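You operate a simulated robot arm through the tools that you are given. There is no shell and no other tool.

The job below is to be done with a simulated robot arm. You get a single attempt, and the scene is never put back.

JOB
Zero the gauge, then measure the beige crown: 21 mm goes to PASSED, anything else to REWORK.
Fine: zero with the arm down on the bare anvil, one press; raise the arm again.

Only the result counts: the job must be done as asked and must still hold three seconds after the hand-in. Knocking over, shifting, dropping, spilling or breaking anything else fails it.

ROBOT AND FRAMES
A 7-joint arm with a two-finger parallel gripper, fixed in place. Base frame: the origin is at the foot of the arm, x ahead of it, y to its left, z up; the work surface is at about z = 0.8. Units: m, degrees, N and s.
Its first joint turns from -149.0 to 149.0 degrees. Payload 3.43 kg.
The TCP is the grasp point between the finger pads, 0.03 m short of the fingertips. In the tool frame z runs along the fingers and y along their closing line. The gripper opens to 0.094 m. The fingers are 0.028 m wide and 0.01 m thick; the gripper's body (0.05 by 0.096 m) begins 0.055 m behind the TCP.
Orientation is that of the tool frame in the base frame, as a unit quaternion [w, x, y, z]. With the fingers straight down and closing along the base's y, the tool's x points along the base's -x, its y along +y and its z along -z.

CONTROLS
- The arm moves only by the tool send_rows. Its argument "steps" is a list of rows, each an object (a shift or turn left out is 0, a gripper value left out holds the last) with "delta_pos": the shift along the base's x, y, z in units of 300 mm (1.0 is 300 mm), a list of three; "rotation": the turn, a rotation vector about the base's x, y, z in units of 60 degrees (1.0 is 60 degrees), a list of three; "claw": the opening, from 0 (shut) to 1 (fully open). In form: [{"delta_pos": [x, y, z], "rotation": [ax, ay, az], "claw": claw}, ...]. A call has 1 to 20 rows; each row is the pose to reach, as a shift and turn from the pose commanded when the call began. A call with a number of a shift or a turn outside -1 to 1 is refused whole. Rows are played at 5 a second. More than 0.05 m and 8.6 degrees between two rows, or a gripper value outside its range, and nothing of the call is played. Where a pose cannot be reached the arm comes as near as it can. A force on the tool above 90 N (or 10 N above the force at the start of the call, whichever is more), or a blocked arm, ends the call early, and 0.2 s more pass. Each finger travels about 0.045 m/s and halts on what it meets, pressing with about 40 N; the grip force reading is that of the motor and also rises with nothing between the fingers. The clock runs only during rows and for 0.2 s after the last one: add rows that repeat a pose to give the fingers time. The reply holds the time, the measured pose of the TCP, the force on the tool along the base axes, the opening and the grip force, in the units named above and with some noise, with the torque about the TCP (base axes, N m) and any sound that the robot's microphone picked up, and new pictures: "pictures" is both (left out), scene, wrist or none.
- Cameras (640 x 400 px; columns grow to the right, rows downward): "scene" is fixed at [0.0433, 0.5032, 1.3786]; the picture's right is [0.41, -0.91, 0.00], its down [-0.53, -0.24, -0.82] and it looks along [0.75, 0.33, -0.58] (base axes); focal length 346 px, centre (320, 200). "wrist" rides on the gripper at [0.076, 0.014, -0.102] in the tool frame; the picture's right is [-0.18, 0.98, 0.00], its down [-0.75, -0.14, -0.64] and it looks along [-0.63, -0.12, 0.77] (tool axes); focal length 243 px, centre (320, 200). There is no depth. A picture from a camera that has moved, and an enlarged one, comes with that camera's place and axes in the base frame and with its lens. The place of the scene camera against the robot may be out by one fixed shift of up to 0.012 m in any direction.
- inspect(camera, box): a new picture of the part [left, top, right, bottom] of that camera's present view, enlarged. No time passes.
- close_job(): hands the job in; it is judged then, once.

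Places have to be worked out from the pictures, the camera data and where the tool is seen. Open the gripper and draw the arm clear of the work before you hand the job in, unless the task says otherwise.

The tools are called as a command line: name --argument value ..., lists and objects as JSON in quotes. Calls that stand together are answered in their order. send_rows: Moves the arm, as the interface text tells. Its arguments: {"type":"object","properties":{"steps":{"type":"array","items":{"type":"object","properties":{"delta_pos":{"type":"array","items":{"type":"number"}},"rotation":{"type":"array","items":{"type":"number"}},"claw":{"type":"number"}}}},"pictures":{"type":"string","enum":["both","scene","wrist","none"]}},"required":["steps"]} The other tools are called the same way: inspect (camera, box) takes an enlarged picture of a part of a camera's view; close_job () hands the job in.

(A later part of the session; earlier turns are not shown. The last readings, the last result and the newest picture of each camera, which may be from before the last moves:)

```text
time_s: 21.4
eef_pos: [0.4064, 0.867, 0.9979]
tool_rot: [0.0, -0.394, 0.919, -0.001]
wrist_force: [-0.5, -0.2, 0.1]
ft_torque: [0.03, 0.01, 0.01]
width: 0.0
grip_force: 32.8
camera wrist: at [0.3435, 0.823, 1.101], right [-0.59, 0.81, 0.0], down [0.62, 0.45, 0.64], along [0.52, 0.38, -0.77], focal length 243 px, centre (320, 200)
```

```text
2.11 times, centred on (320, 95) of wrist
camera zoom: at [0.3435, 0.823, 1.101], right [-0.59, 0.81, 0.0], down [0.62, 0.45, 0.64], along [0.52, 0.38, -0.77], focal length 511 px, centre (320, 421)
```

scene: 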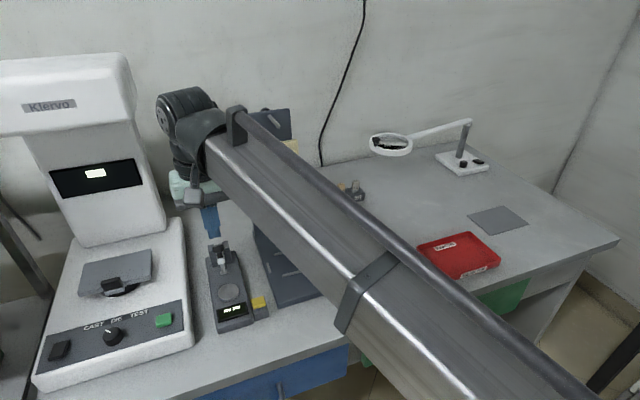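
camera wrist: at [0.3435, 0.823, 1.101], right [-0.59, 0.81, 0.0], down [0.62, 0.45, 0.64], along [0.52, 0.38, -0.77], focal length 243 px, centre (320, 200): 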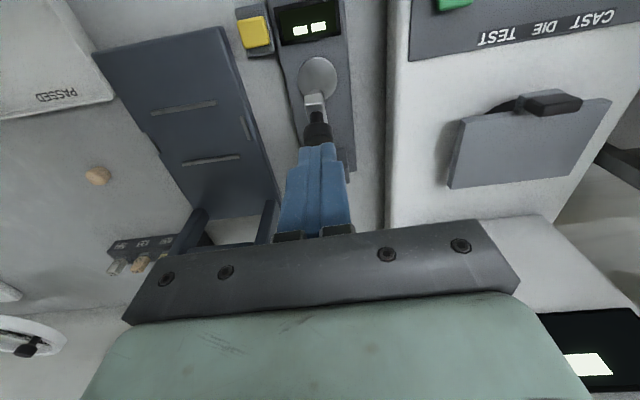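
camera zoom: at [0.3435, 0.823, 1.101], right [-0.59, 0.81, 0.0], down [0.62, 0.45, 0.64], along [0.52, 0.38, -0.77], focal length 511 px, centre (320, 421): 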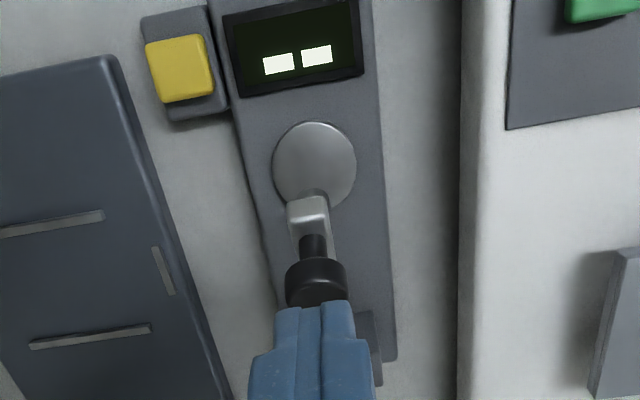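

The closed fingertips are directly above the knob with about 2 cm of clearance. I'll push down gently, following the arc.

send_rows --steps '[{"delta_pos": [0, 0, -0.04]}, {"delta_pos": [0, 0, -0.067]}, {"delta_pos": [-0.006, -0.0058, -0.087]}, {"delta_pos": [-0.012, -0.0116, -0.107]}, {"delta_pos": [-0.024, -0.0233, -0.132]}]' --pictures "both"

inspect --camera "wrist" --box '[230, 0, 410, 190]'

```text
time_s: 22.6
eef_pos: [0.3996, 0.8615, 0.9591]
tool_rot: [0.0, -0.394, 0.919, 0.0]
wrist_force: [-1.1, 0.0, -0.4]
ft_torque: [0.02, 0.04, 0.0]
width: 0.0
grip_force: 33.4
camera wrist: at [0.336, 0.8165, 1.0611], right [-0.58, 0.81, 0.0], down [0.62, 0.45, 0.64], along [0.52, 0.38, -0.77], focal length 243 px, centre (320, 200)
```

scene: 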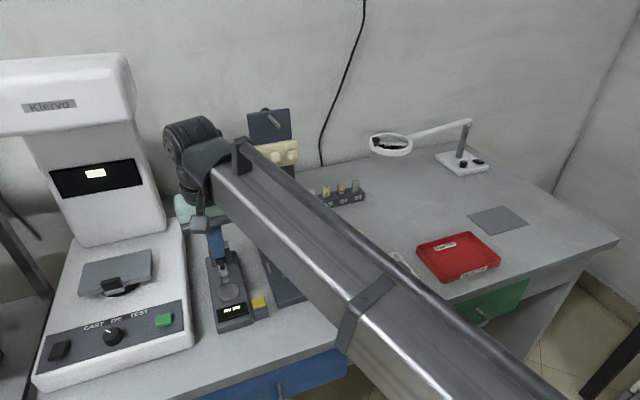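
wrist: 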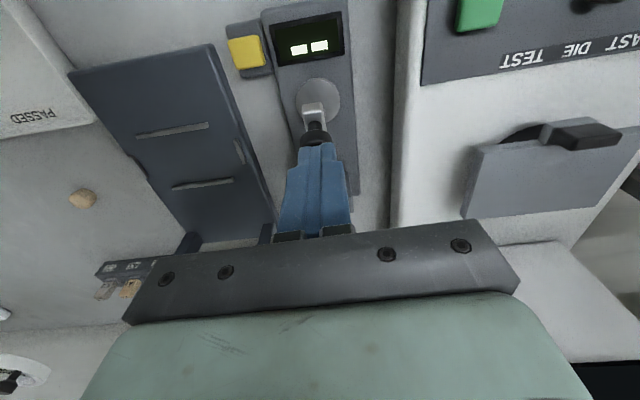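

```text
2.11 times, centred on (320, 95) of wrist
camera zoom: at [0.336, 0.8165, 1.0611], right [-0.58, 0.81, 0.0], down [0.62, 0.45, 0.64], along [0.52, 0.38, -0.77], focal length 511 px, centre (320, 421)
```

zoom: 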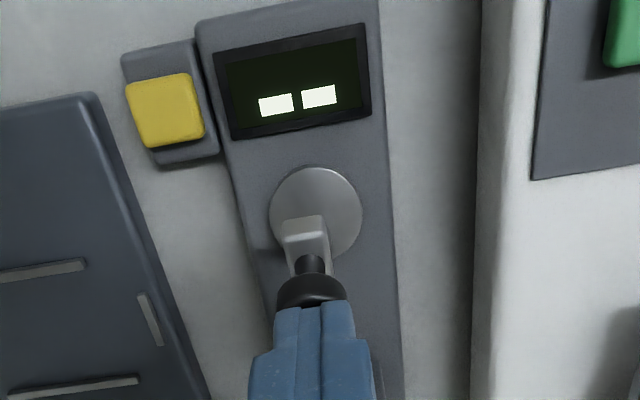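

The lever is moving down with very little force. I'll continue another 26 mm and watch for contact with the anvil.

send_rows --steps '[{"delta_pos": [-0.0096, -0.0093, -0.03]}, {"delta_pos": [-0.019, -0.0186, -0.06]}, {"delta_pos": [-0.024, -0.0233, -0.087]}]' --pictures "both"

inspect --camera "wrist" --box '[230, 0, 410, 190]'

inspect --camera "scene" --box '[190, 230, 280, 335]'

```text
time_s: 23.4
eef_pos: [0.3916, 0.8541, 0.9325]
tool_rot: [0.0, -0.393, 0.919, 0.0]
wrist_force: [-0.6, 0.1, -0.1]
ft_torque: [0.01, 0.04, -0.01]
width: 0.0
grip_force: 33.0
camera wrist: at [0.3289, 0.8097, 1.035], right [-0.59, 0.81, 0.0], down [0.62, 0.45, 0.64], along [0.52, 0.38, -0.77], focal length 243 px, centre (320, 200)
```

scene: 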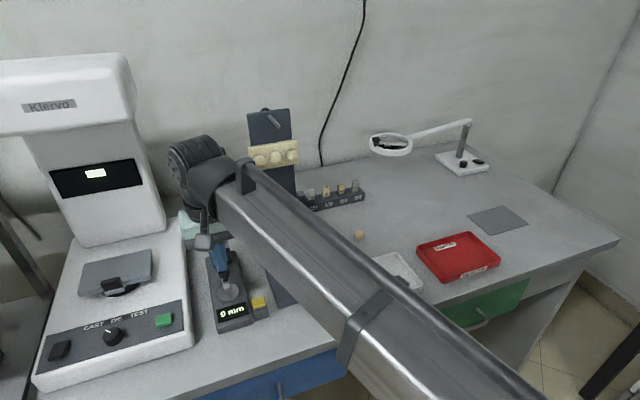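
wrist: 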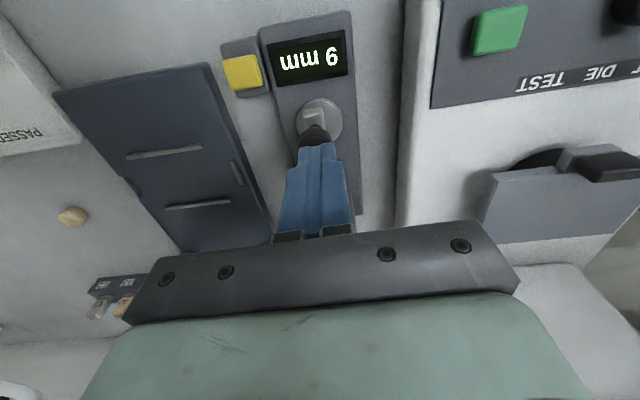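

```text
2.11 times, centred on (320, 95) of wrist
camera zoom: at [0.3289, 0.8097, 1.035], right [-0.59, 0.81, 0.0], down [0.62, 0.45, 0.64], along [0.52, 0.38, -0.77], focal length 511 px, centre (320, 421)
```

zoom: 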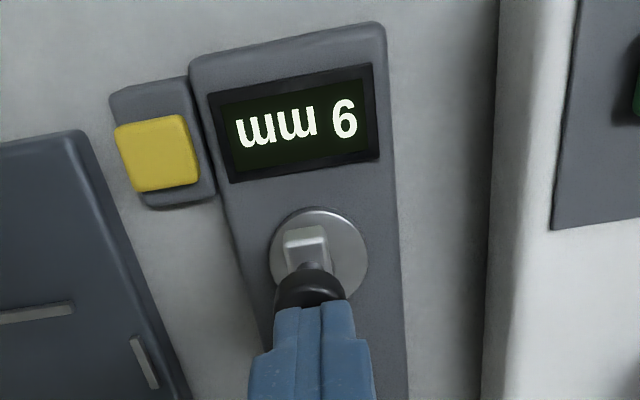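

```text
3.81 times, centred on (235, 282) of scene
camera zoom: at [0.0433, 0.5032, 1.3786], right [0.41, -0.91, 0.0], down [-0.53, -0.24, -0.82], along [0.75, 0.33, -0.58], focal length 1319 px, centre (644, -114)
```

zoom: 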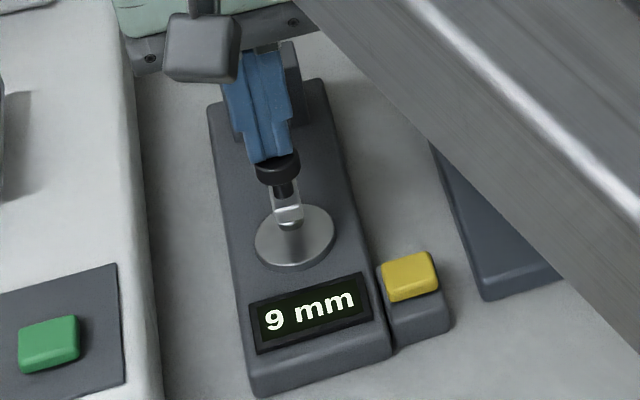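

The display is live at 9 mm, so the foot is nearing the anvil. I'll lower in small steps and watch the force and the reading.

send_rows --steps '[{"delta_pos": [-0.003, -0.003, -0.008]}, {"delta_pos": [-0.005, -0.005, -0.016]}]' --pictures "none"

inspect --camera "scene" --box '[190, 230, 280, 335]'

```text
time_s: 24.0
eef_pos: [0.3903, 0.8521, 0.9279]
tool_rot: [0.0, -0.394, 0.919, 0.0]
wrist_force: [0.0, 0.5, -0.2]
ft_torque: [-0.01, 0.01, 0.0]
width: 0.0
grip_force: 32.7
```

```text
3.81 times, centred on (235, 282) of scene
camera zoom: at [0.0433, 0.5032, 1.3786], right [0.41, -0.91, 0.0], down [-0.53, -0.24, -0.82], along [0.75, 0.33, -0.58], focal length 1319 px, centre (644, -114)
```

zoom: 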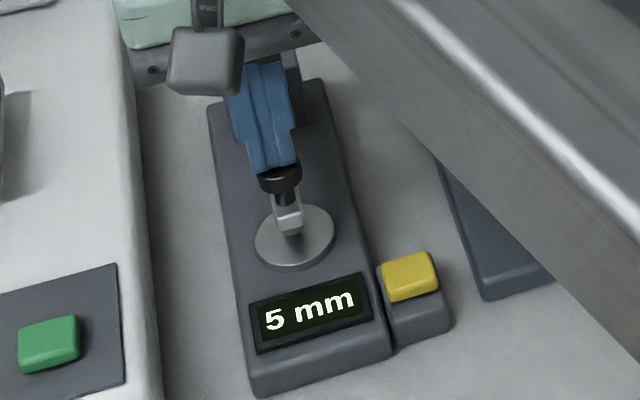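

The reading is now 5 mm with no contact force. I'll continue in small steps.

send_rows --steps '[{"delta_pos": [0, 0, -0.005]}, {"delta_pos": [-0.001, -0.001, -0.01]}]' --pictures "none"

inspect --camera "scene" --box '[190, 230, 280, 335]'

```text
time_s: 24.6
eef_pos: [0.3914, 0.8523, 0.9253]
tool_rot: [0.0, -0.395, 0.919, 0.001]
wrist_force: [0.0, 0.3, 0.1]
ft_torque: [0.0, 0.0, 0.01]
width: 0.0
grip_force: 32.8
```

```text
3.81 times, centred on (235, 282) of scene
camera zoom: at [0.0433, 0.5032, 1.3786], right [0.41, -0.91, 0.0], down [-0.53, -0.24, -0.82], along [0.75, 0.33, -0.58], focal length 1319 px, centre (644, -114)
```

zoom: 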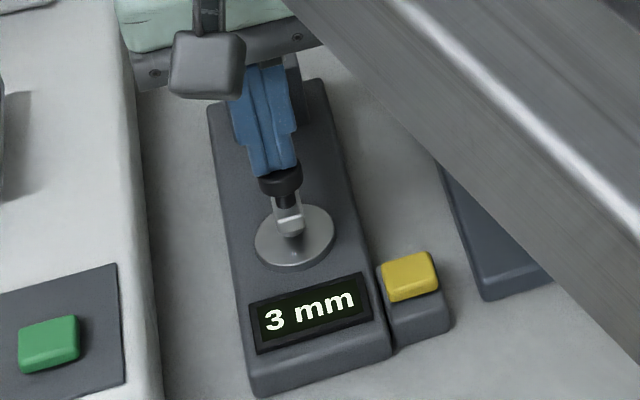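

The reading is down to 3 mm, still with no contact load. I'll take another small step.

send_rows --steps '[{"delta_pos": [0, 0, -0.004]}, {"delta_pos": [0, 0, -0.008]}]' --pictures "none"

inspect --camera "scene" --box '[190, 230, 280, 335]'

```text
time_s: 25.2
eef_pos: [0.3893, 0.8527, 0.9222]
tool_rot: [0.001, -0.394, 0.919, 0.0]
wrist_force: [-0.1, -0.4, 0.6]
ft_torque: [-0.01, -0.01, -0.01]
width: 0.0
grip_force: 33.1
```

```text
3.81 times, centred on (235, 282) of scene
camera zoom: at [0.0433, 0.5032, 1.3786], right [0.41, -0.91, 0.0], down [-0.53, -0.24, -0.82], along [0.75, 0.33, -0.58], focal length 1319 px, centre (644, -114)
```

zoom: 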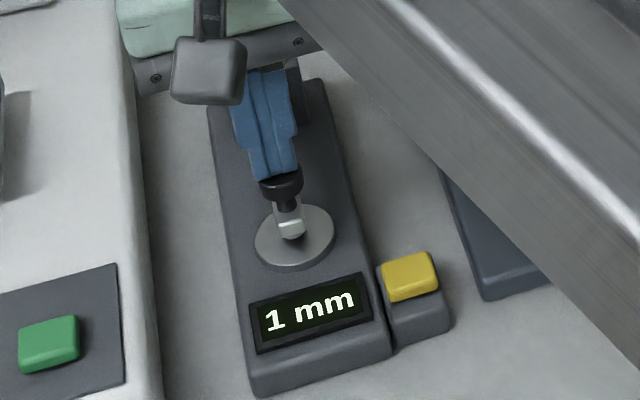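

The display reads 1 mm and force is still nil. I'll keep lowering by 2 mm.

send_rows --steps '[{"delta_pos": [0, 0, -0.0035]}, {"delta_pos": [0, 0, -0.007]}]' --pictures "none"

inspect --camera "scene" --box '[190, 230, 280, 335]'

```text
time_s: 25.8
eef_pos: [0.3901, 0.8524, 0.9203]
tool_rot: [0.0, -0.394, 0.919, 0.0]
wrist_force: [0.3, -0.1, 0.5]
ft_torque: [0.02, -0.03, -0.01]
width: 0.0
grip_force: 32.7
```

```text
3.81 times, centred on (235, 282) of scene
camera zoom: at [0.0433, 0.5032, 1.3786], right [0.41, -0.91, 0.0], down [-0.53, -0.24, -0.82], along [0.75, 0.33, -0.58], focal length 1319 px, centre (644, -114)
```

zoom: 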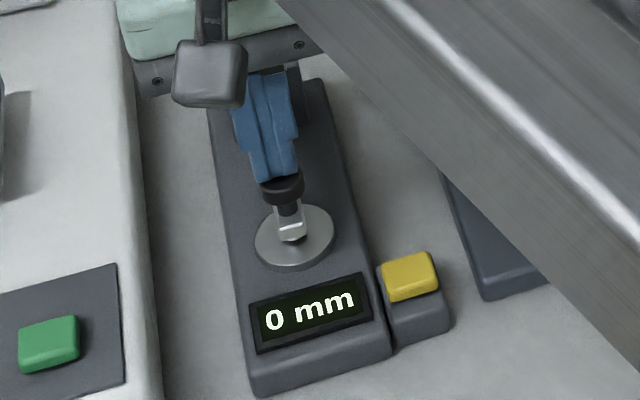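

It reads 0 mm but there is no contact load yet, so the un-zeroed gauge may have an offset. I'll keep lowering until the force shows real contact.

send_rows --steps '[{"delta_pos": [0, 0, -0.0035]}, {"delta_pos": [0, 0, -0.007]}]' --pictures "none"

inspect --camera "scene" --box '[190, 230, 280, 335]'

```text
time_s: 26.4
eef_pos: [0.3905, 0.8521, 0.9173]
tool_rot: [0.0, -0.394, 0.919, 0.0]
wrist_force: [-0.3, -0.6, -0.3]
ft_torque: [0.02, 0.02, -0.02]
width: 0.0
grip_force: 32.7
```

```text
3.81 times, centred on (235, 282) of scene
camera zoom: at [0.0433, 0.5032, 1.3786], right [0.41, -0.91, 0.0], down [-0.53, -0.24, -0.82], along [0.75, 0.33, -0.58], focal length 1319 px, centre (644, -114)
```

zoom: 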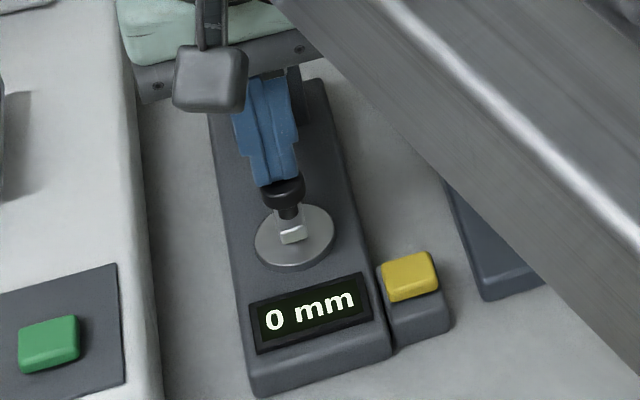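

The display still shows 0 mm, the lever is slightly lower, and there is no reaction force. I'll continue in small steps.

send_rows --steps '[{"delta_pos": [0, 0, -0.0035]}, {"delta_pos": [0, 0, -0.007]}]' --pictures "none"

inspect --camera "scene" --box '[190, 230, 280, 335]'

inspect --camera "wrist" --box '[230, 0, 410, 190]'

```text
time_s: 27.0
eef_pos: [0.3896, 0.8521, 0.9177]
tool_rot: [0.001, -0.393, 0.919, 0.001]
wrist_force: [-1.0, 1.0, 13.2]
ft_torque: [-0.01, 0.05, -0.03]
width: 0.0001
grip_force: 33.2
```

```text
3.81 times, centred on (235, 282) of scene
camera zoom: at [0.0433, 0.5032, 1.3786], right [0.41, -0.91, 0.0], down [-0.53, -0.24, -0.82], along [0.75, 0.33, -0.58], focal length 1319 px, centre (644, -114)
```

zoom: 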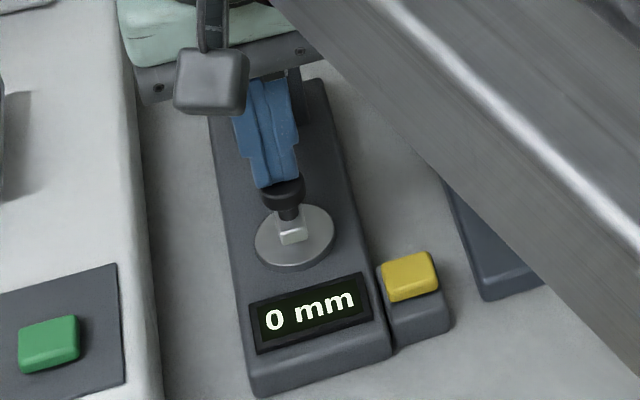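

```text
2.11 times, centred on (320, 95) of wrist
camera zoom: at [0.327, 0.8074, 1.0202], right [-0.59, 0.81, 0.0], down [0.62, 0.45, 0.64], along [0.52, 0.38, -0.77], focal length 511 px, centre (320, 421)
```

zoom: 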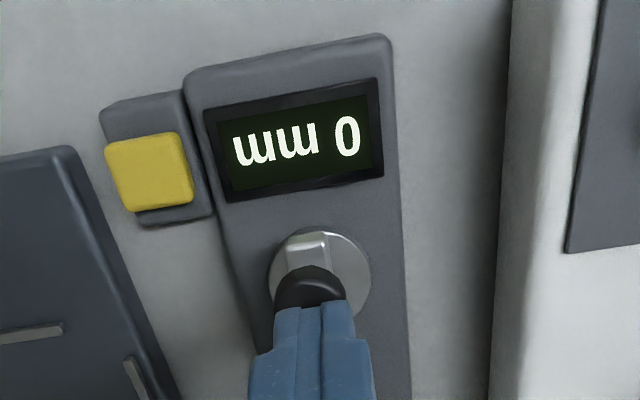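

A force of 13 N shows the foot is resting on the anvil. I'll raise the fingers straight up and confirm that the lever stays down.

send_rows --steps '[{"delta_pos": [0, 0, 0.02]}, {"delta_pos": [0, 0, 0.1]}, {"delta_pos": [0, 0, 0.22]}, {"delta_pos": [0, 0, 0.3]}, {"delta_pos": [0, 0, 0.3]}]' --pictures "both"

inspect --camera "scene" --box '[190, 230, 280, 335]'

inspect --camera "wrist" --box '[230, 0, 410, 190]'

```text
time_s: 28.2
eef_pos: [0.3903, 0.8531, 1.0085]
tool_rot: [0.0, -0.394, 0.919, 0.0]
wrist_force: [0.0, 0.5, -0.7]
ft_torque: [-0.01, -0.02, -0.01]
width: 0.0
grip_force: 33.4
camera wrist: at [0.3273, 0.8084, 1.1111], right [-0.59, 0.81, 0.0], down [0.62, 0.45, 0.64], along [0.52, 0.38, -0.77], focal length 243 px, centre (320, 200)
```

scene: 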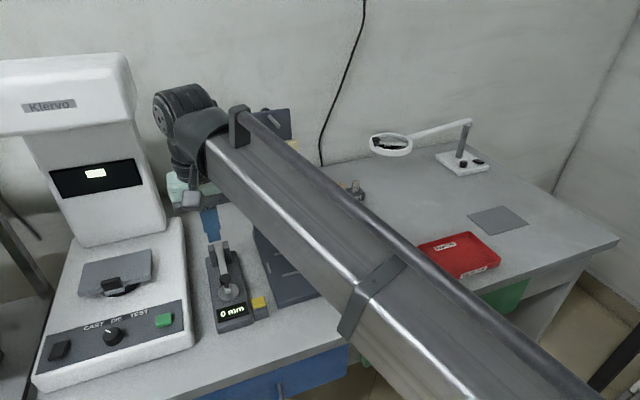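
wrist: 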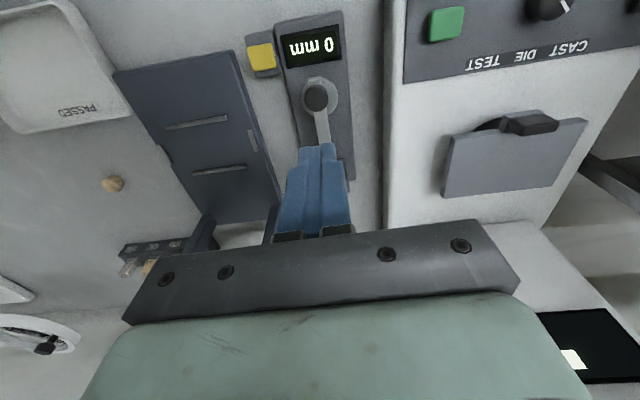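

```text
3.81 times, centred on (235, 282) of scene
camera zoom: at [0.0433, 0.5032, 1.3786], right [0.41, -0.91, 0.0], down [-0.53, -0.24, -0.82], along [0.75, 0.33, -0.58], focal length 1319 px, centre (644, -114)
```

zoom: 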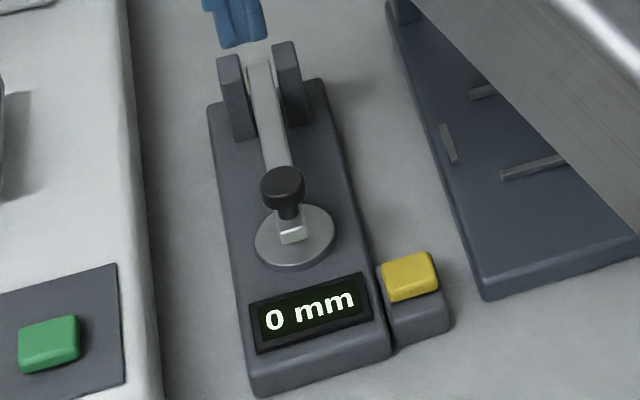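

```text
2.11 times, centred on (320, 95) of wrist
camera zoom: at [0.3273, 0.8084, 1.1111], right [-0.59, 0.81, 0.0], down [0.62, 0.45, 0.64], along [0.52, 0.38, -0.77], focal length 511 px, centre (320, 421)
```

zoom: 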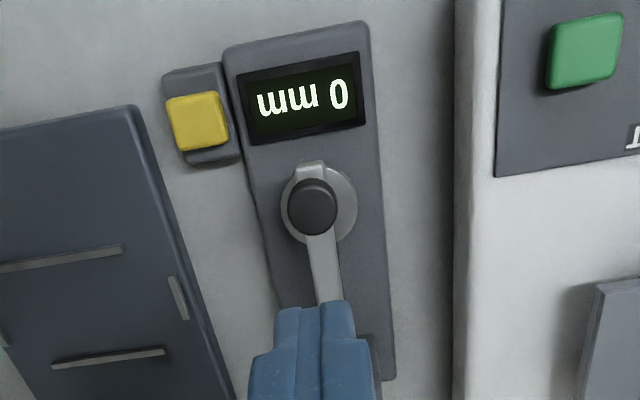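

The lever stays down on the bare anvil with the foot in contact. Next is the yellow button, which I place at about (0.400, 0.788, 0.83); I'll move the closed fingertips above it.

send_rows --steps '[{"delta_pos": [0.016, -0.108, 0]}, {"delta_pos": [0.032, -0.217, 0]}, {"delta_pos": [0.032, -0.217, -0.12]}, {"delta_pos": [0.032, -0.217, -0.24]}, {"delta_pos": [0.032, -0.217, -0.36]}, {"delta_pos": [0.032, -0.217, -0.36]}]' --pictures "both"

inspect --camera "wrist" --box '[230, 0, 410, 190]'

inspect --camera "scene" --box '[190, 230, 290, 335]'

```text
time_s: 29.6
eef_pos: [0.4001, 0.7866, 0.9002]
tool_rot: [0.0, -0.394, 0.919, 0.0]
wrist_force: [0.6, -0.4, -0.1]
ft_torque: [-0.01, -0.01, 0.01]
width: 0.0003
grip_force: 33.1
camera wrist: at [0.3371, 0.742, 1.0033], right [-0.59, 0.81, 0.0], down [0.62, 0.45, 0.64], along [0.52, 0.38, -0.77], focal length 243 px, centre (320, 200)
```

scene: 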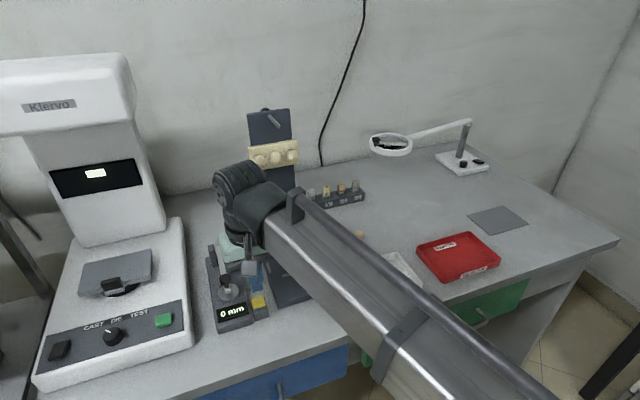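
wrist: 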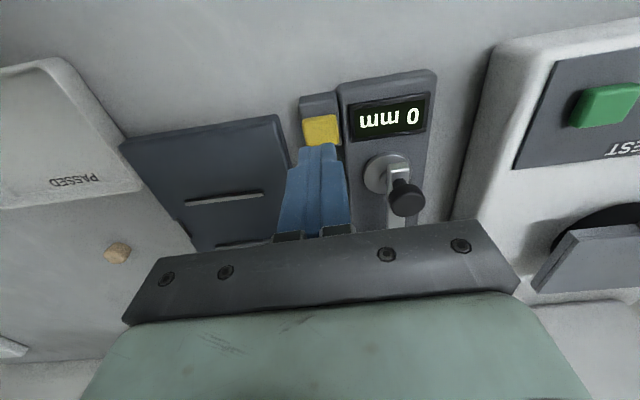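

```text
2.11 times, centred on (320, 95) of wrist
camera zoom: at [0.3371, 0.742, 1.0033], right [-0.59, 0.81, 0.0], down [0.62, 0.45, 0.64], along [0.52, 0.38, -0.77], focal length 511 px, centre (320, 421)
```

zoom: 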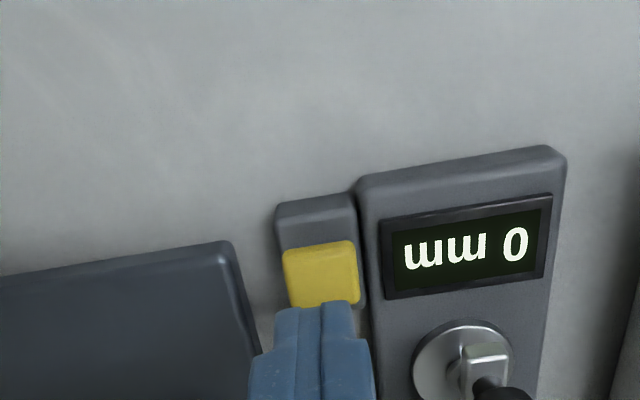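

```text
3.81 times, centred on (240, 282) of scene
camera zoom: at [0.0433, 0.5032, 1.3786], right [0.41, -0.91, 0.0], down [-0.53, -0.24, -0.82], along [0.75, 0.33, -0.58], focal length 1319 px, centre (625, -114)
```

zoom: 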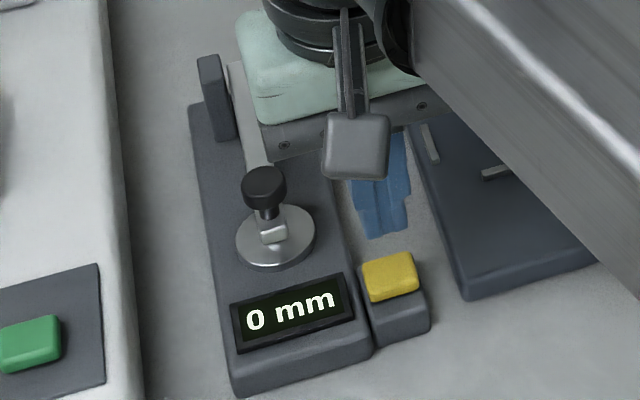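

The fingertips are aligned over the button, about 35 mm above it. I'll descend close to it, then press in fine steps.

send_rows --steps '[{"delta_pos": [-0.004, 0, -0.045]}, {"delta_pos": [-0.004, 0, -0.085]}]' --pictures "none"

inspect --camera "scene" --box '[190, 230, 290, 335]'

inspect --camera "wrist" --box '[260, 70, 390, 190]'

```text
time_s: 30.2
eef_pos: [0.3991, 0.788, 0.8744]
tool_rot: [-0.001, -0.394, 0.919, 0.0]
wrist_force: [0.8, -0.3, 0.3]
ft_torque: [-0.02, -0.06, 0.01]
width: 0.0003
grip_force: 32.4
```

```text
3.81 times, centred on (240, 282) of scene
camera zoom: at [0.0433, 0.5032, 1.3786], right [0.41, -0.91, 0.0], down [-0.53, -0.24, -0.82], along [0.75, 0.33, -0.58], focal length 1319 px, centre (625, -114)
```

zoom: 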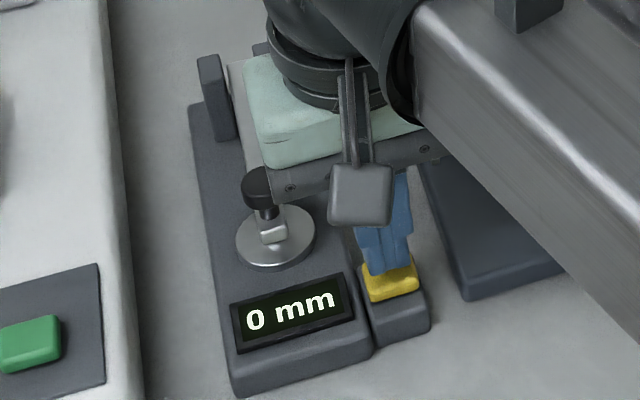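

```text
3.33 times, centred on (325, 130) of wrist
camera zoom: at [0.3362, 0.7429, 0.9768], right [-0.59, 0.81, 0.0], down [0.62, 0.45, 0.64], along [0.52, 0.38, -0.77], focal length 809 px, centre (303, 433)
```

zoom: 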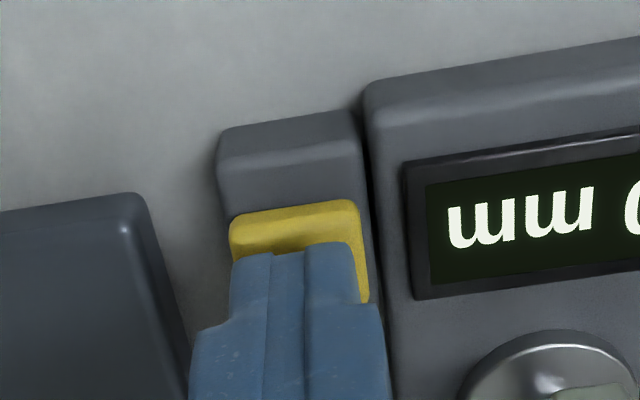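

The fingertips hover just above the button. I'll press down in millimetre steps and watch the force.

send_rows --steps '[{"delta_pos": [0, 0, -0.005]}, {"delta_pos": [0, 0, -0.01]}]' --pictures "none"

```text
time_s: 30.8
eef_pos: [0.3993, 0.7872, 0.8701]
tool_rot: [0.0, -0.394, 0.919, 0.0]
wrist_force: [-0.3, -0.3, 0.1]
ft_torque: [0.01, 0.0, 0.01]
width: 0.0004
grip_force: 33.0
```

There is no contact yet at tip z ≈ 0.840. I'll go a little further.

send_rows --steps '[{"delta_pos": [0, 0, -0.005]}, {"delta_pos": [0, 0, -0.01]}]' --pictures "none"

```text
time_s: 31.4
eef_pos: [0.3984, 0.7868, 0.8667]
tool_rot: [-0.001, -0.394, 0.919, 0.001]
wrist_force: [0.1, -0.2, 0.2]
ft_torque: [0.0, 0.01, -0.02]
width: 0.0001
grip_force: 33.2
```

Still no contact, so I'll check the gap in the pictures before going lower.

inspect --camera "wrist" --box '[260, 70, 390, 190]'

inspect --camera "scene" --box '[220, 250, 290, 335]'

```text
3.33 times, centred on (325, 130) of wrist
camera zoom: at [0.336, 0.7422, 0.97], right [-0.59, 0.81, 0.0], down [0.62, 0.45, 0.64], along [0.52, 0.38, -0.77], focal length 809 px, centre (303, 433)
```

zoom: 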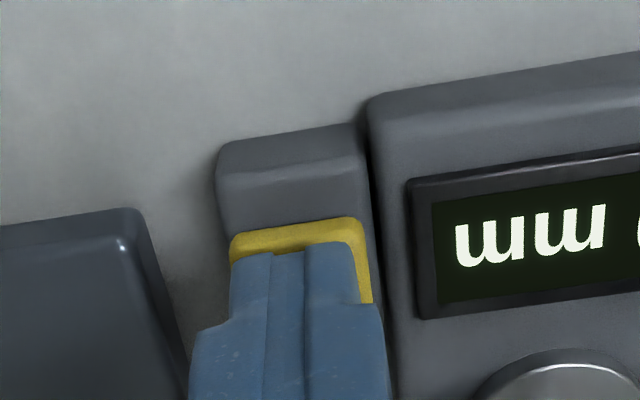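

```text
4.71 times, centred on (255, 292) of scene
camera zoom: at [0.0433, 0.5032, 1.3786], right [0.41, -0.91, 0.0], down [-0.53, -0.24, -0.82], along [0.75, 0.33, -0.58], focal length 1630 px, centre (626, -235)
```

zoom: 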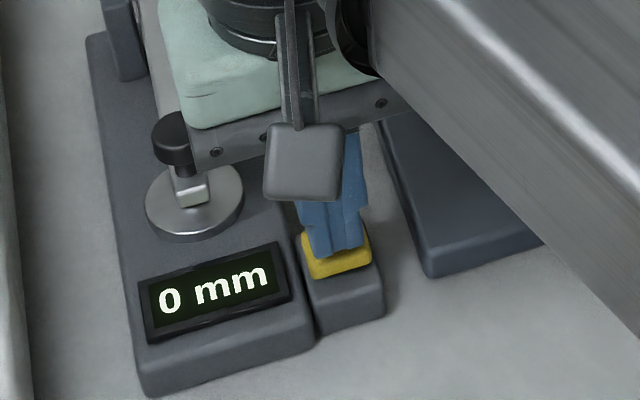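

The tips are nearly on the button. I'll carry on in fine steps.

send_rows --steps '[{"delta_pos": [0, 0, -0.005]}, {"delta_pos": [0, 0, -0.01]}]' --pictures "none"

```text
time_s: 32.0
eef_pos: [0.3991, 0.7871, 0.8641]
tool_rot: [0.0, -0.394, 0.919, 0.001]
wrist_force: [0.0, 0.0, -1.6]
ft_torque: [0.02, -0.02, 0.0]
width: 0.0
grip_force: 32.9
```

There is still no upward reaction at tip z ≈ 0.834. I'll continue.

send_rows --steps '[{"delta_pos": [0, 0, -0.005]}, {"delta_pos": [0, 0, -0.01]}]' --pictures "none"

```text
time_s: 32.6
eef_pos: [0.3982, 0.7874, 0.861]
tool_rot: [-0.001, -0.393, 0.919, 0.0]
wrist_force: [0.4, -0.5, 1.2]
ft_torque: [-0.02, -0.02, 0.0]
width: 0.0
grip_force: 32.9
```

Possibly first contact at 1.2 N. I'll press a little further.

send_rows --steps '[{"delta_pos": [0, 0, -0.005]}, {"delta_pos": [0, 0, -0.008]}]' --pictures "none"

inspect --camera "wrist" --box '[260, 70, 390, 190]'

inspect --camera "scene" --box '[220, 250, 290, 335]'

```text
time_s: 33.2
eef_pos: [0.3988, 0.7865, 0.8595]
tool_rot: [0.0, -0.394, 0.919, 0.0]
wrist_force: [-0.8, -0.3, 1.9]
ft_torque: [0.01, 0.02, 0.0]
width: 0.0
grip_force: 32.8
heard: click
```

```text
3.33 times, centred on (325, 130) of wrist
camera zoom: at [0.3359, 0.7423, 0.9622], right [-0.59, 0.81, 0.0], down [0.62, 0.45, 0.64], along [0.52, 0.38, -0.77], focal length 809 px, centre (303, 433)
```

zoom: 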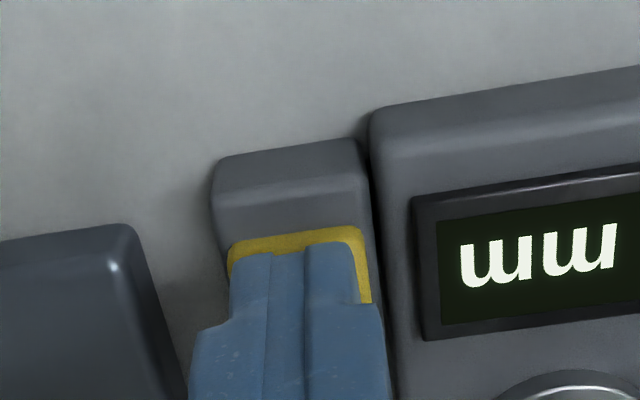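

```text
4.71 times, centred on (255, 292) of scene
camera zoom: at [0.0433, 0.5032, 1.3786], right [0.41, -0.91, 0.0], down [-0.53, -0.24, -0.82], along [0.75, 0.33, -0.58], focal length 1630 px, centre (626, -235)
```

zoom: 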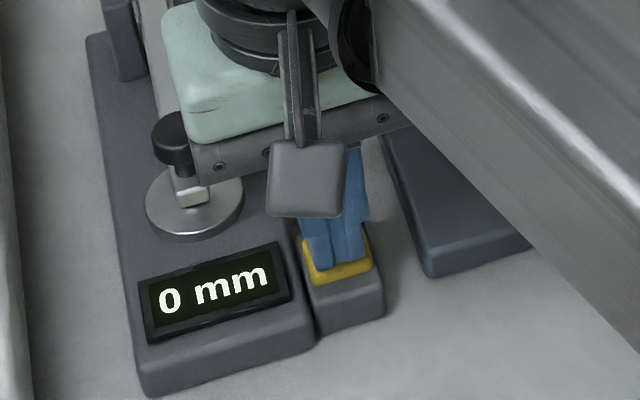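

I heard a click, so the press registered once. I'll lift straight off the button now to avoid a second press.

send_rows --steps '[{"delta_pos": [0, 0, 0.06]}, {"delta_pos": [0, 0, 0.2]}, {"delta_pos": [0, 0, 0.35]}, {"delta_pos": [0, 0, 0.5]}, {"delta_pos": [0, 0, 0.5]}]' --pictures "both"

inspect --camera "scene" --box '[190, 220, 290, 335]'

inspect --camera "wrist" --box '[290, 0, 470, 190]'

```text
time_s: 34.4
eef_pos: [0.4007, 0.7894, 1.0088]
tool_rot: [0.0, -0.395, 0.919, 0.0]
wrist_force: [-1.0, 0.1, 1.2]
ft_torque: [-0.03, 0.02, 0.01]
width: 0.0003
grip_force: 32.8
camera wrist: at [0.337, 0.7439, 1.1127], right [-0.59, 0.81, 0.0], down [0.62, 0.45, 0.64], along [0.52, 0.38, -0.77], focal length 243 px, centre (320, 200)
```

scene: 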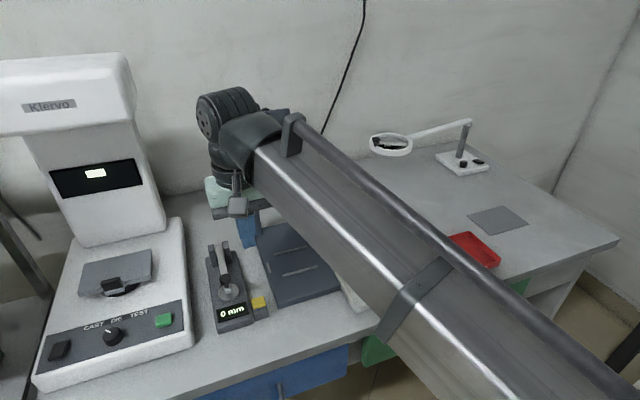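
wrist: 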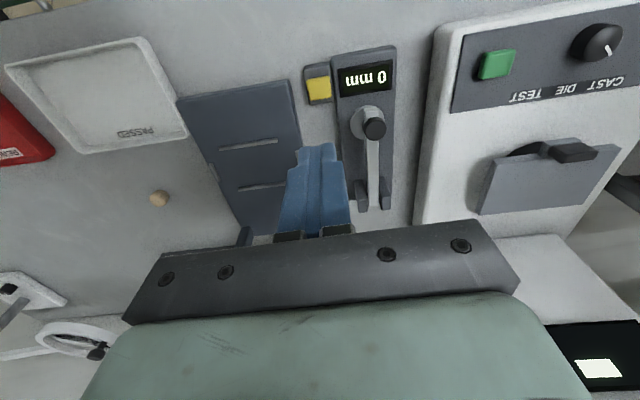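

```text
3.48 times, centred on (240, 278) of scene
camera zoom: at [0.0433, 0.5032, 1.3786], right [0.41, -0.91, 0.0], down [-0.53, -0.24, -0.82], along [0.75, 0.33, -0.58], focal length 1205 px, centre (598, -70)
```

zoom: 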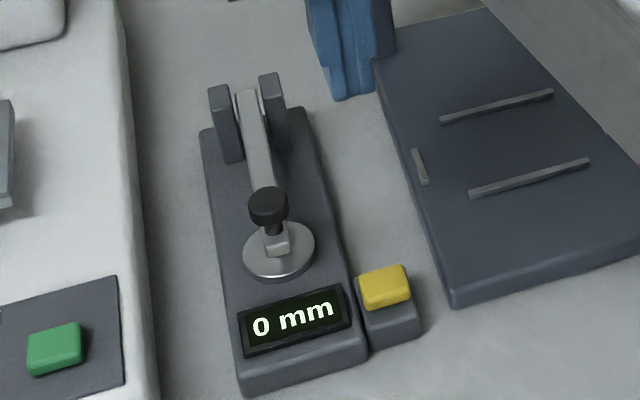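

```text
2.11 times, centred on (380, 95) of wrist
camera zoom: at [0.337, 0.7439, 1.1127], right [-0.59, 0.81, 0.0], down [0.62, 0.45, 0.64], along [0.52, 0.38, -0.77], focal length 511 px, centre (194, 421)
```

zoom: 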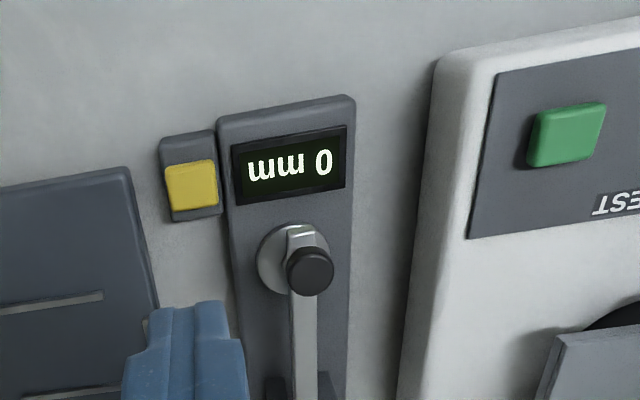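

The gauge has been zeroed with the lever on the bare anvil. To raise the lever I'll tilt the tool 45° again in front of the gauge and use the two fingers as a fork under the knob head.

send_rows --steps '[{"delta_pos": [-0.03, 0.005, 0], "rotation": [0.077, -0.075, -0.003], "claw": 0.1}, {"delta_pos": [-0.06, 0.01, 0], "rotation": [0.153, -0.15, -0.006], "claw": 0.2}, {"delta_pos": [-0.09, 0.016, -0.03], "rotation": [0.23, -0.224, -0.009], "claw": 0.3}, {"delta_pos": [-0.12, 0.022, -0.07], "rotation": [0.307, -0.3, -0.0126], "claw": 0.4}, {"delta_pos": [-0.15, 0.028, -0.11], "rotation": [0.384, -0.374, -0.0158], "claw": 0.4}, {"delta_pos": [-0.18, 0.034, -0.15], "rotation": [0.46, -0.449, -0.019], "claw": 0.4}, {"delta_pos": [-0.2017, 0.0383, -0.196], "rotation": [0.5368, -0.5238, -0.0221], "claw": 0.4}, {"delta_pos": [-0.2017, 0.0383, -0.196], "rotation": [0.5368, -0.5238, -0.0221], "claw": 0.4}]' --pictures "both"

inspect --camera "wrist" --box '[220, 40, 420, 220]'

```text
time_s: 36.2
eef_pos: [0.3376, 0.7982, 0.9504]
tool_rot: [0.354, -0.354, 0.853, 0.147]
wrist_force: [-0.2, -0.1, -0.1]
ft_torque: [0.01, 0.02, -0.02]
width: 0.0376
grip_force: 0.0
camera wrist: at [0.2384, 0.72, 0.9689], right [-0.6, 0.79, 0.13], down [0.15, -0.05, 0.99], along [0.78, 0.62, -0.09], focal length 243 px, centre (320, 200)
```

scene: 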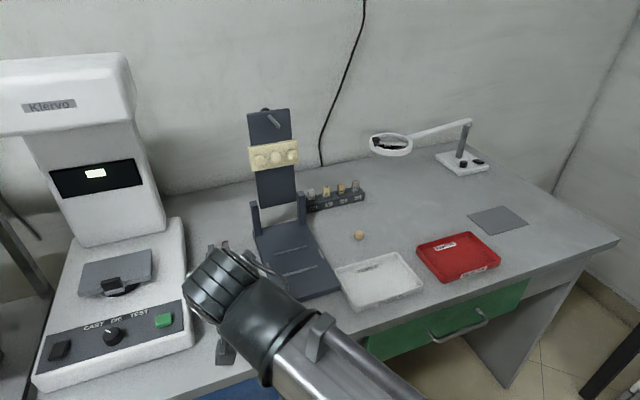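
wrist: 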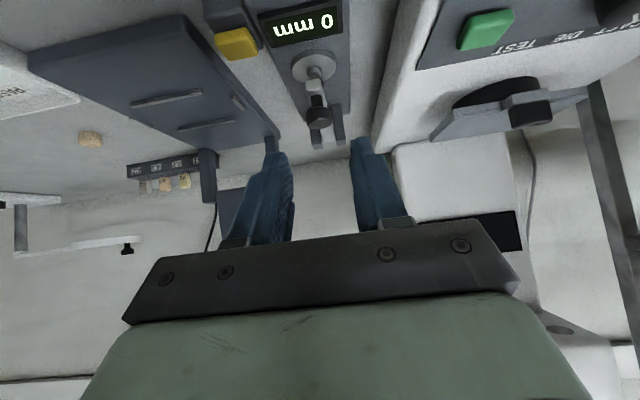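

```text
2.22 times, centred on (320, 130) of wrist
camera zoom: at [0.2384, 0.72, 0.9689], right [-0.6, 0.79, 0.13], down [0.15, -0.05, 0.99], along [0.78, 0.62, -0.09], focal length 539 px, centre (320, 356)
```

zoom: 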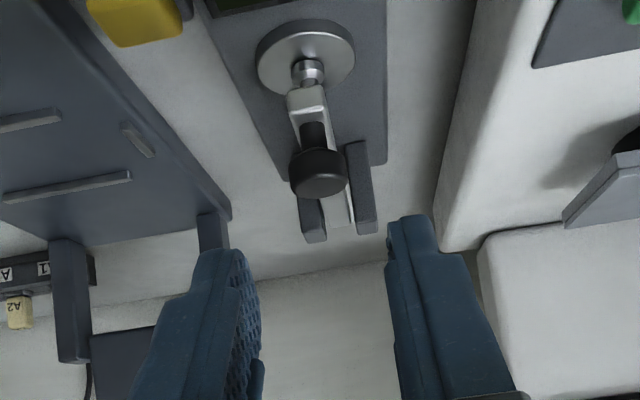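

The knob head lies straight ahead on the tool axis, about 0.10 m away, and only about 1 mm off laterally. I'll narrow the fork to about 19 mm, between the 13 mm lever and the 22 mm head. Then I'll shift below the head and advance partway.

send_rows --steps '[{"delta_pos": [-0.02, -0.022, -0.03], "claw": 0.3}, {"delta_pos": [-0.0393, -0.044, -0.059], "claw": 0.2}, {"delta_pos": [-0.0143, -0.019, -0.094], "claw": 0.2}, {"delta_pos": [0.0107, 0.006, -0.129], "claw": 0.2}, {"delta_pos": [0.0357, 0.031, -0.165], "claw": 0.2}, {"delta_pos": [0.0357, 0.031, -0.165], "claw": 0.2}]' --pictures "both"

inspect --camera "wrist" --box '[260, 40, 380, 220]'

```text
time_s: 37.6
eef_pos: [0.3503, 0.8081, 0.9032]
tool_rot: [0.354, -0.353, 0.854, 0.146]
wrist_force: [-0.2, 0.1, 0.7]
ft_torque: [0.0, 0.01, -0.01]
width: 0.0189
grip_force: 0.0
camera wrist: at [0.2492, 0.7295, 0.9207], right [-0.6, 0.79, 0.13], down [0.16, -0.04, 0.99], along [0.78, 0.62, -0.1], focal length 243 px, centre (320, 200)
```

scene: 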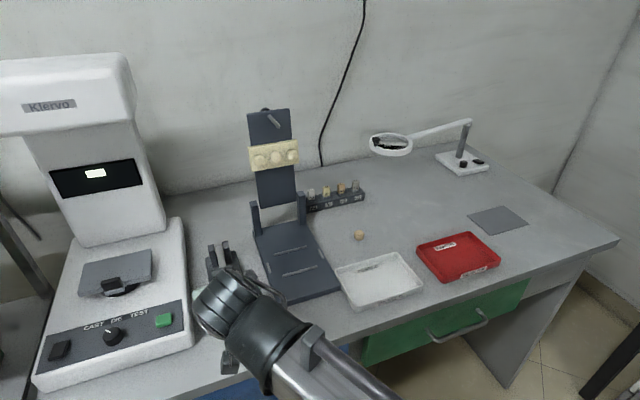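
wrist: 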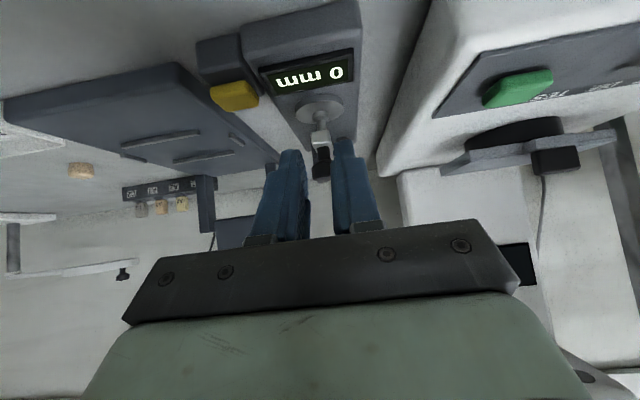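

```text
2.22 times, centred on (320, 130) of wrist
camera zoom: at [0.2492, 0.7295, 0.9207], right [-0.6, 0.79, 0.13], down [0.16, -0.04, 0.99], along [0.78, 0.62, -0.1], focal length 539 px, centre (320, 356)
```

zoom: 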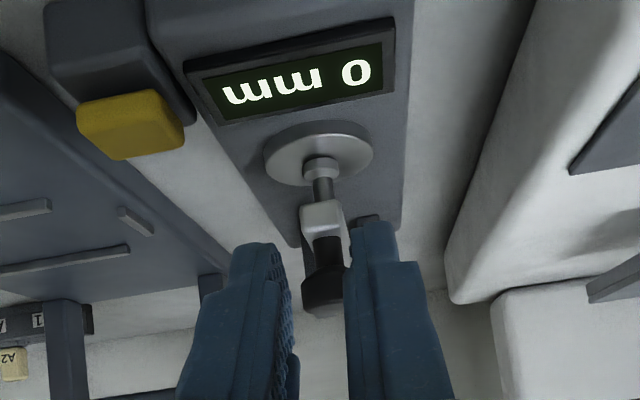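

Allowing for the part hidden by the right finger, the head, stem and lever are all centred in the fork. I'll drop 3 mm more for clearance and advance 35 mm so the fingers straddle the stem under the head.

send_rows --steps '[{"delta_pos": [-0.005, -0.005, -0.007]}, {"delta_pos": [0.0143, 0.0143, -0.0343]}, {"delta_pos": [0.0338, 0.0338, -0.0618]}, {"delta_pos": [0.0533, 0.0533, -0.0893]}]' --pictures "both"

inspect --camera "wrist" --box '[260, 40, 380, 220]'

```text
time_s: 38.6
eef_pos: [0.3647, 0.8229, 0.8737]
tool_rot: [0.354, -0.354, 0.854, 0.146]
wrist_force: [-0.1, 0.8, 0.0]
ft_torque: [-0.02, 0.02, -0.01]
width: 0.0187
grip_force: 0.1
camera wrist: at [0.2655, 0.7444, 0.8924], right [-0.6, 0.79, 0.13], down [0.16, -0.04, 0.99], along [0.78, 0.62, -0.1], focal length 243 px, centre (320, 200)
```

scene: 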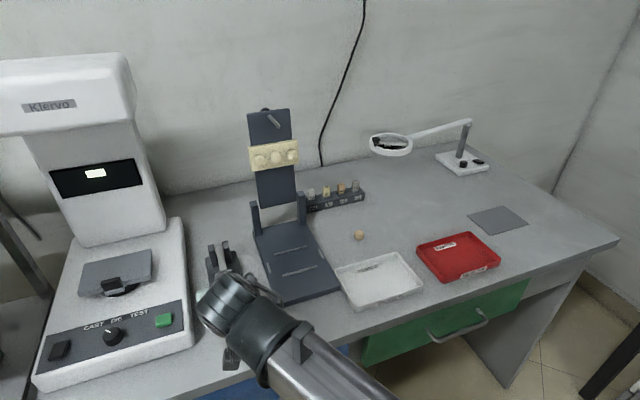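
wrist: 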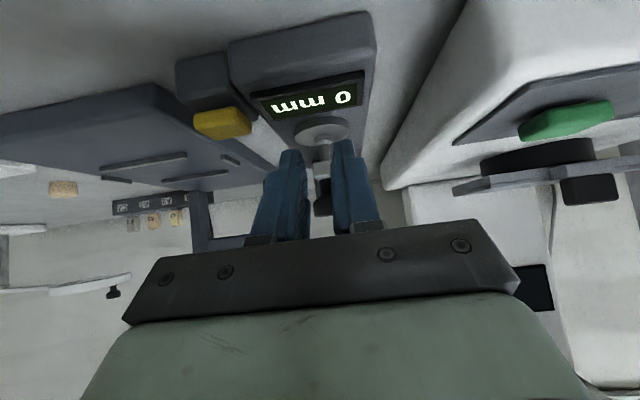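

```text
2.22 times, centred on (320, 130) of wrist
camera zoom: at [0.2655, 0.7444, 0.8924], right [-0.6, 0.79, 0.13], down [0.16, -0.04, 0.99], along [0.78, 0.62, -0.1], focal length 539 px, centre (320, 356)
```

zoom: 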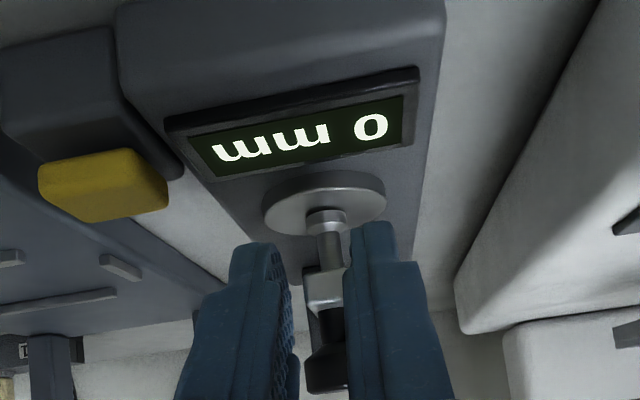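

The fork is in place with no contact force. I'll lift along the knob's arc to raise the lever the first 15°.

send_rows --steps '[{"delta_pos": [0.0075, 0.0075, 0.0107]}, {"delta_pos": [0.014, 0.014, 0.037]}, {"delta_pos": [0.021, 0.021, 0.0627]}, {"delta_pos": [0.029, 0.029, 0.086]}, {"delta_pos": [0.0372, 0.0372, 0.109]}]' --pictures "both"

inspect --camera "wrist" --box '[260, 40, 380, 220]'

```text
time_s: 39.8
eef_pos: [0.3756, 0.8347, 0.9072]
tool_rot: [0.354, -0.353, 0.853, 0.147]
wrist_force: [0.2, -1.2, -0.2]
ft_torque: [-0.02, 0.0, -0.01]
width: 0.0194
grip_force: 0.7
camera wrist: at [0.2758, 0.7566, 0.9258], right [-0.6, 0.79, 0.13], down [0.16, -0.04, 0.99], along [0.78, 0.62, -0.1], focal length 243 px, centre (320, 200)
```

scene: 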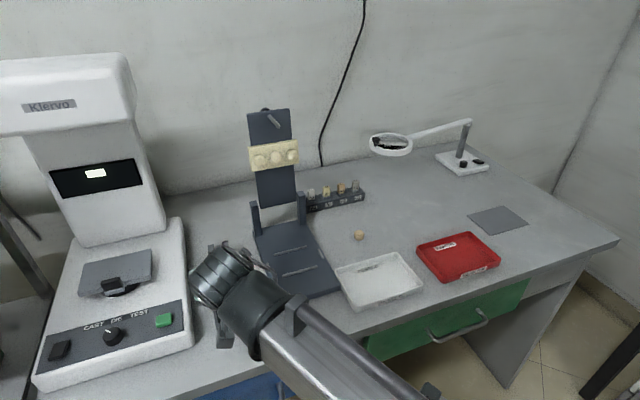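
wrist: 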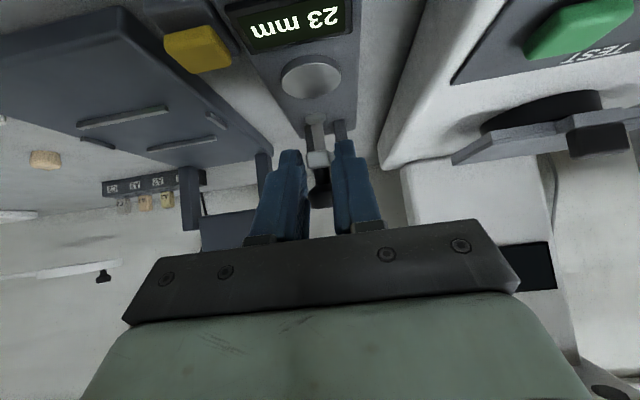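

```text
2.22 times, centred on (320, 130) of wrist
camera zoom: at [0.2758, 0.7566, 0.9258], right [-0.6, 0.79, 0.13], down [0.16, -0.04, 0.99], along [0.78, 0.62, -0.1], focal length 539 px, centre (320, 356)
```

zoom: 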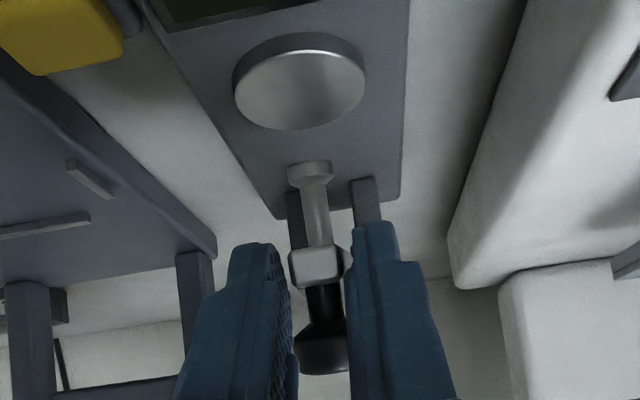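

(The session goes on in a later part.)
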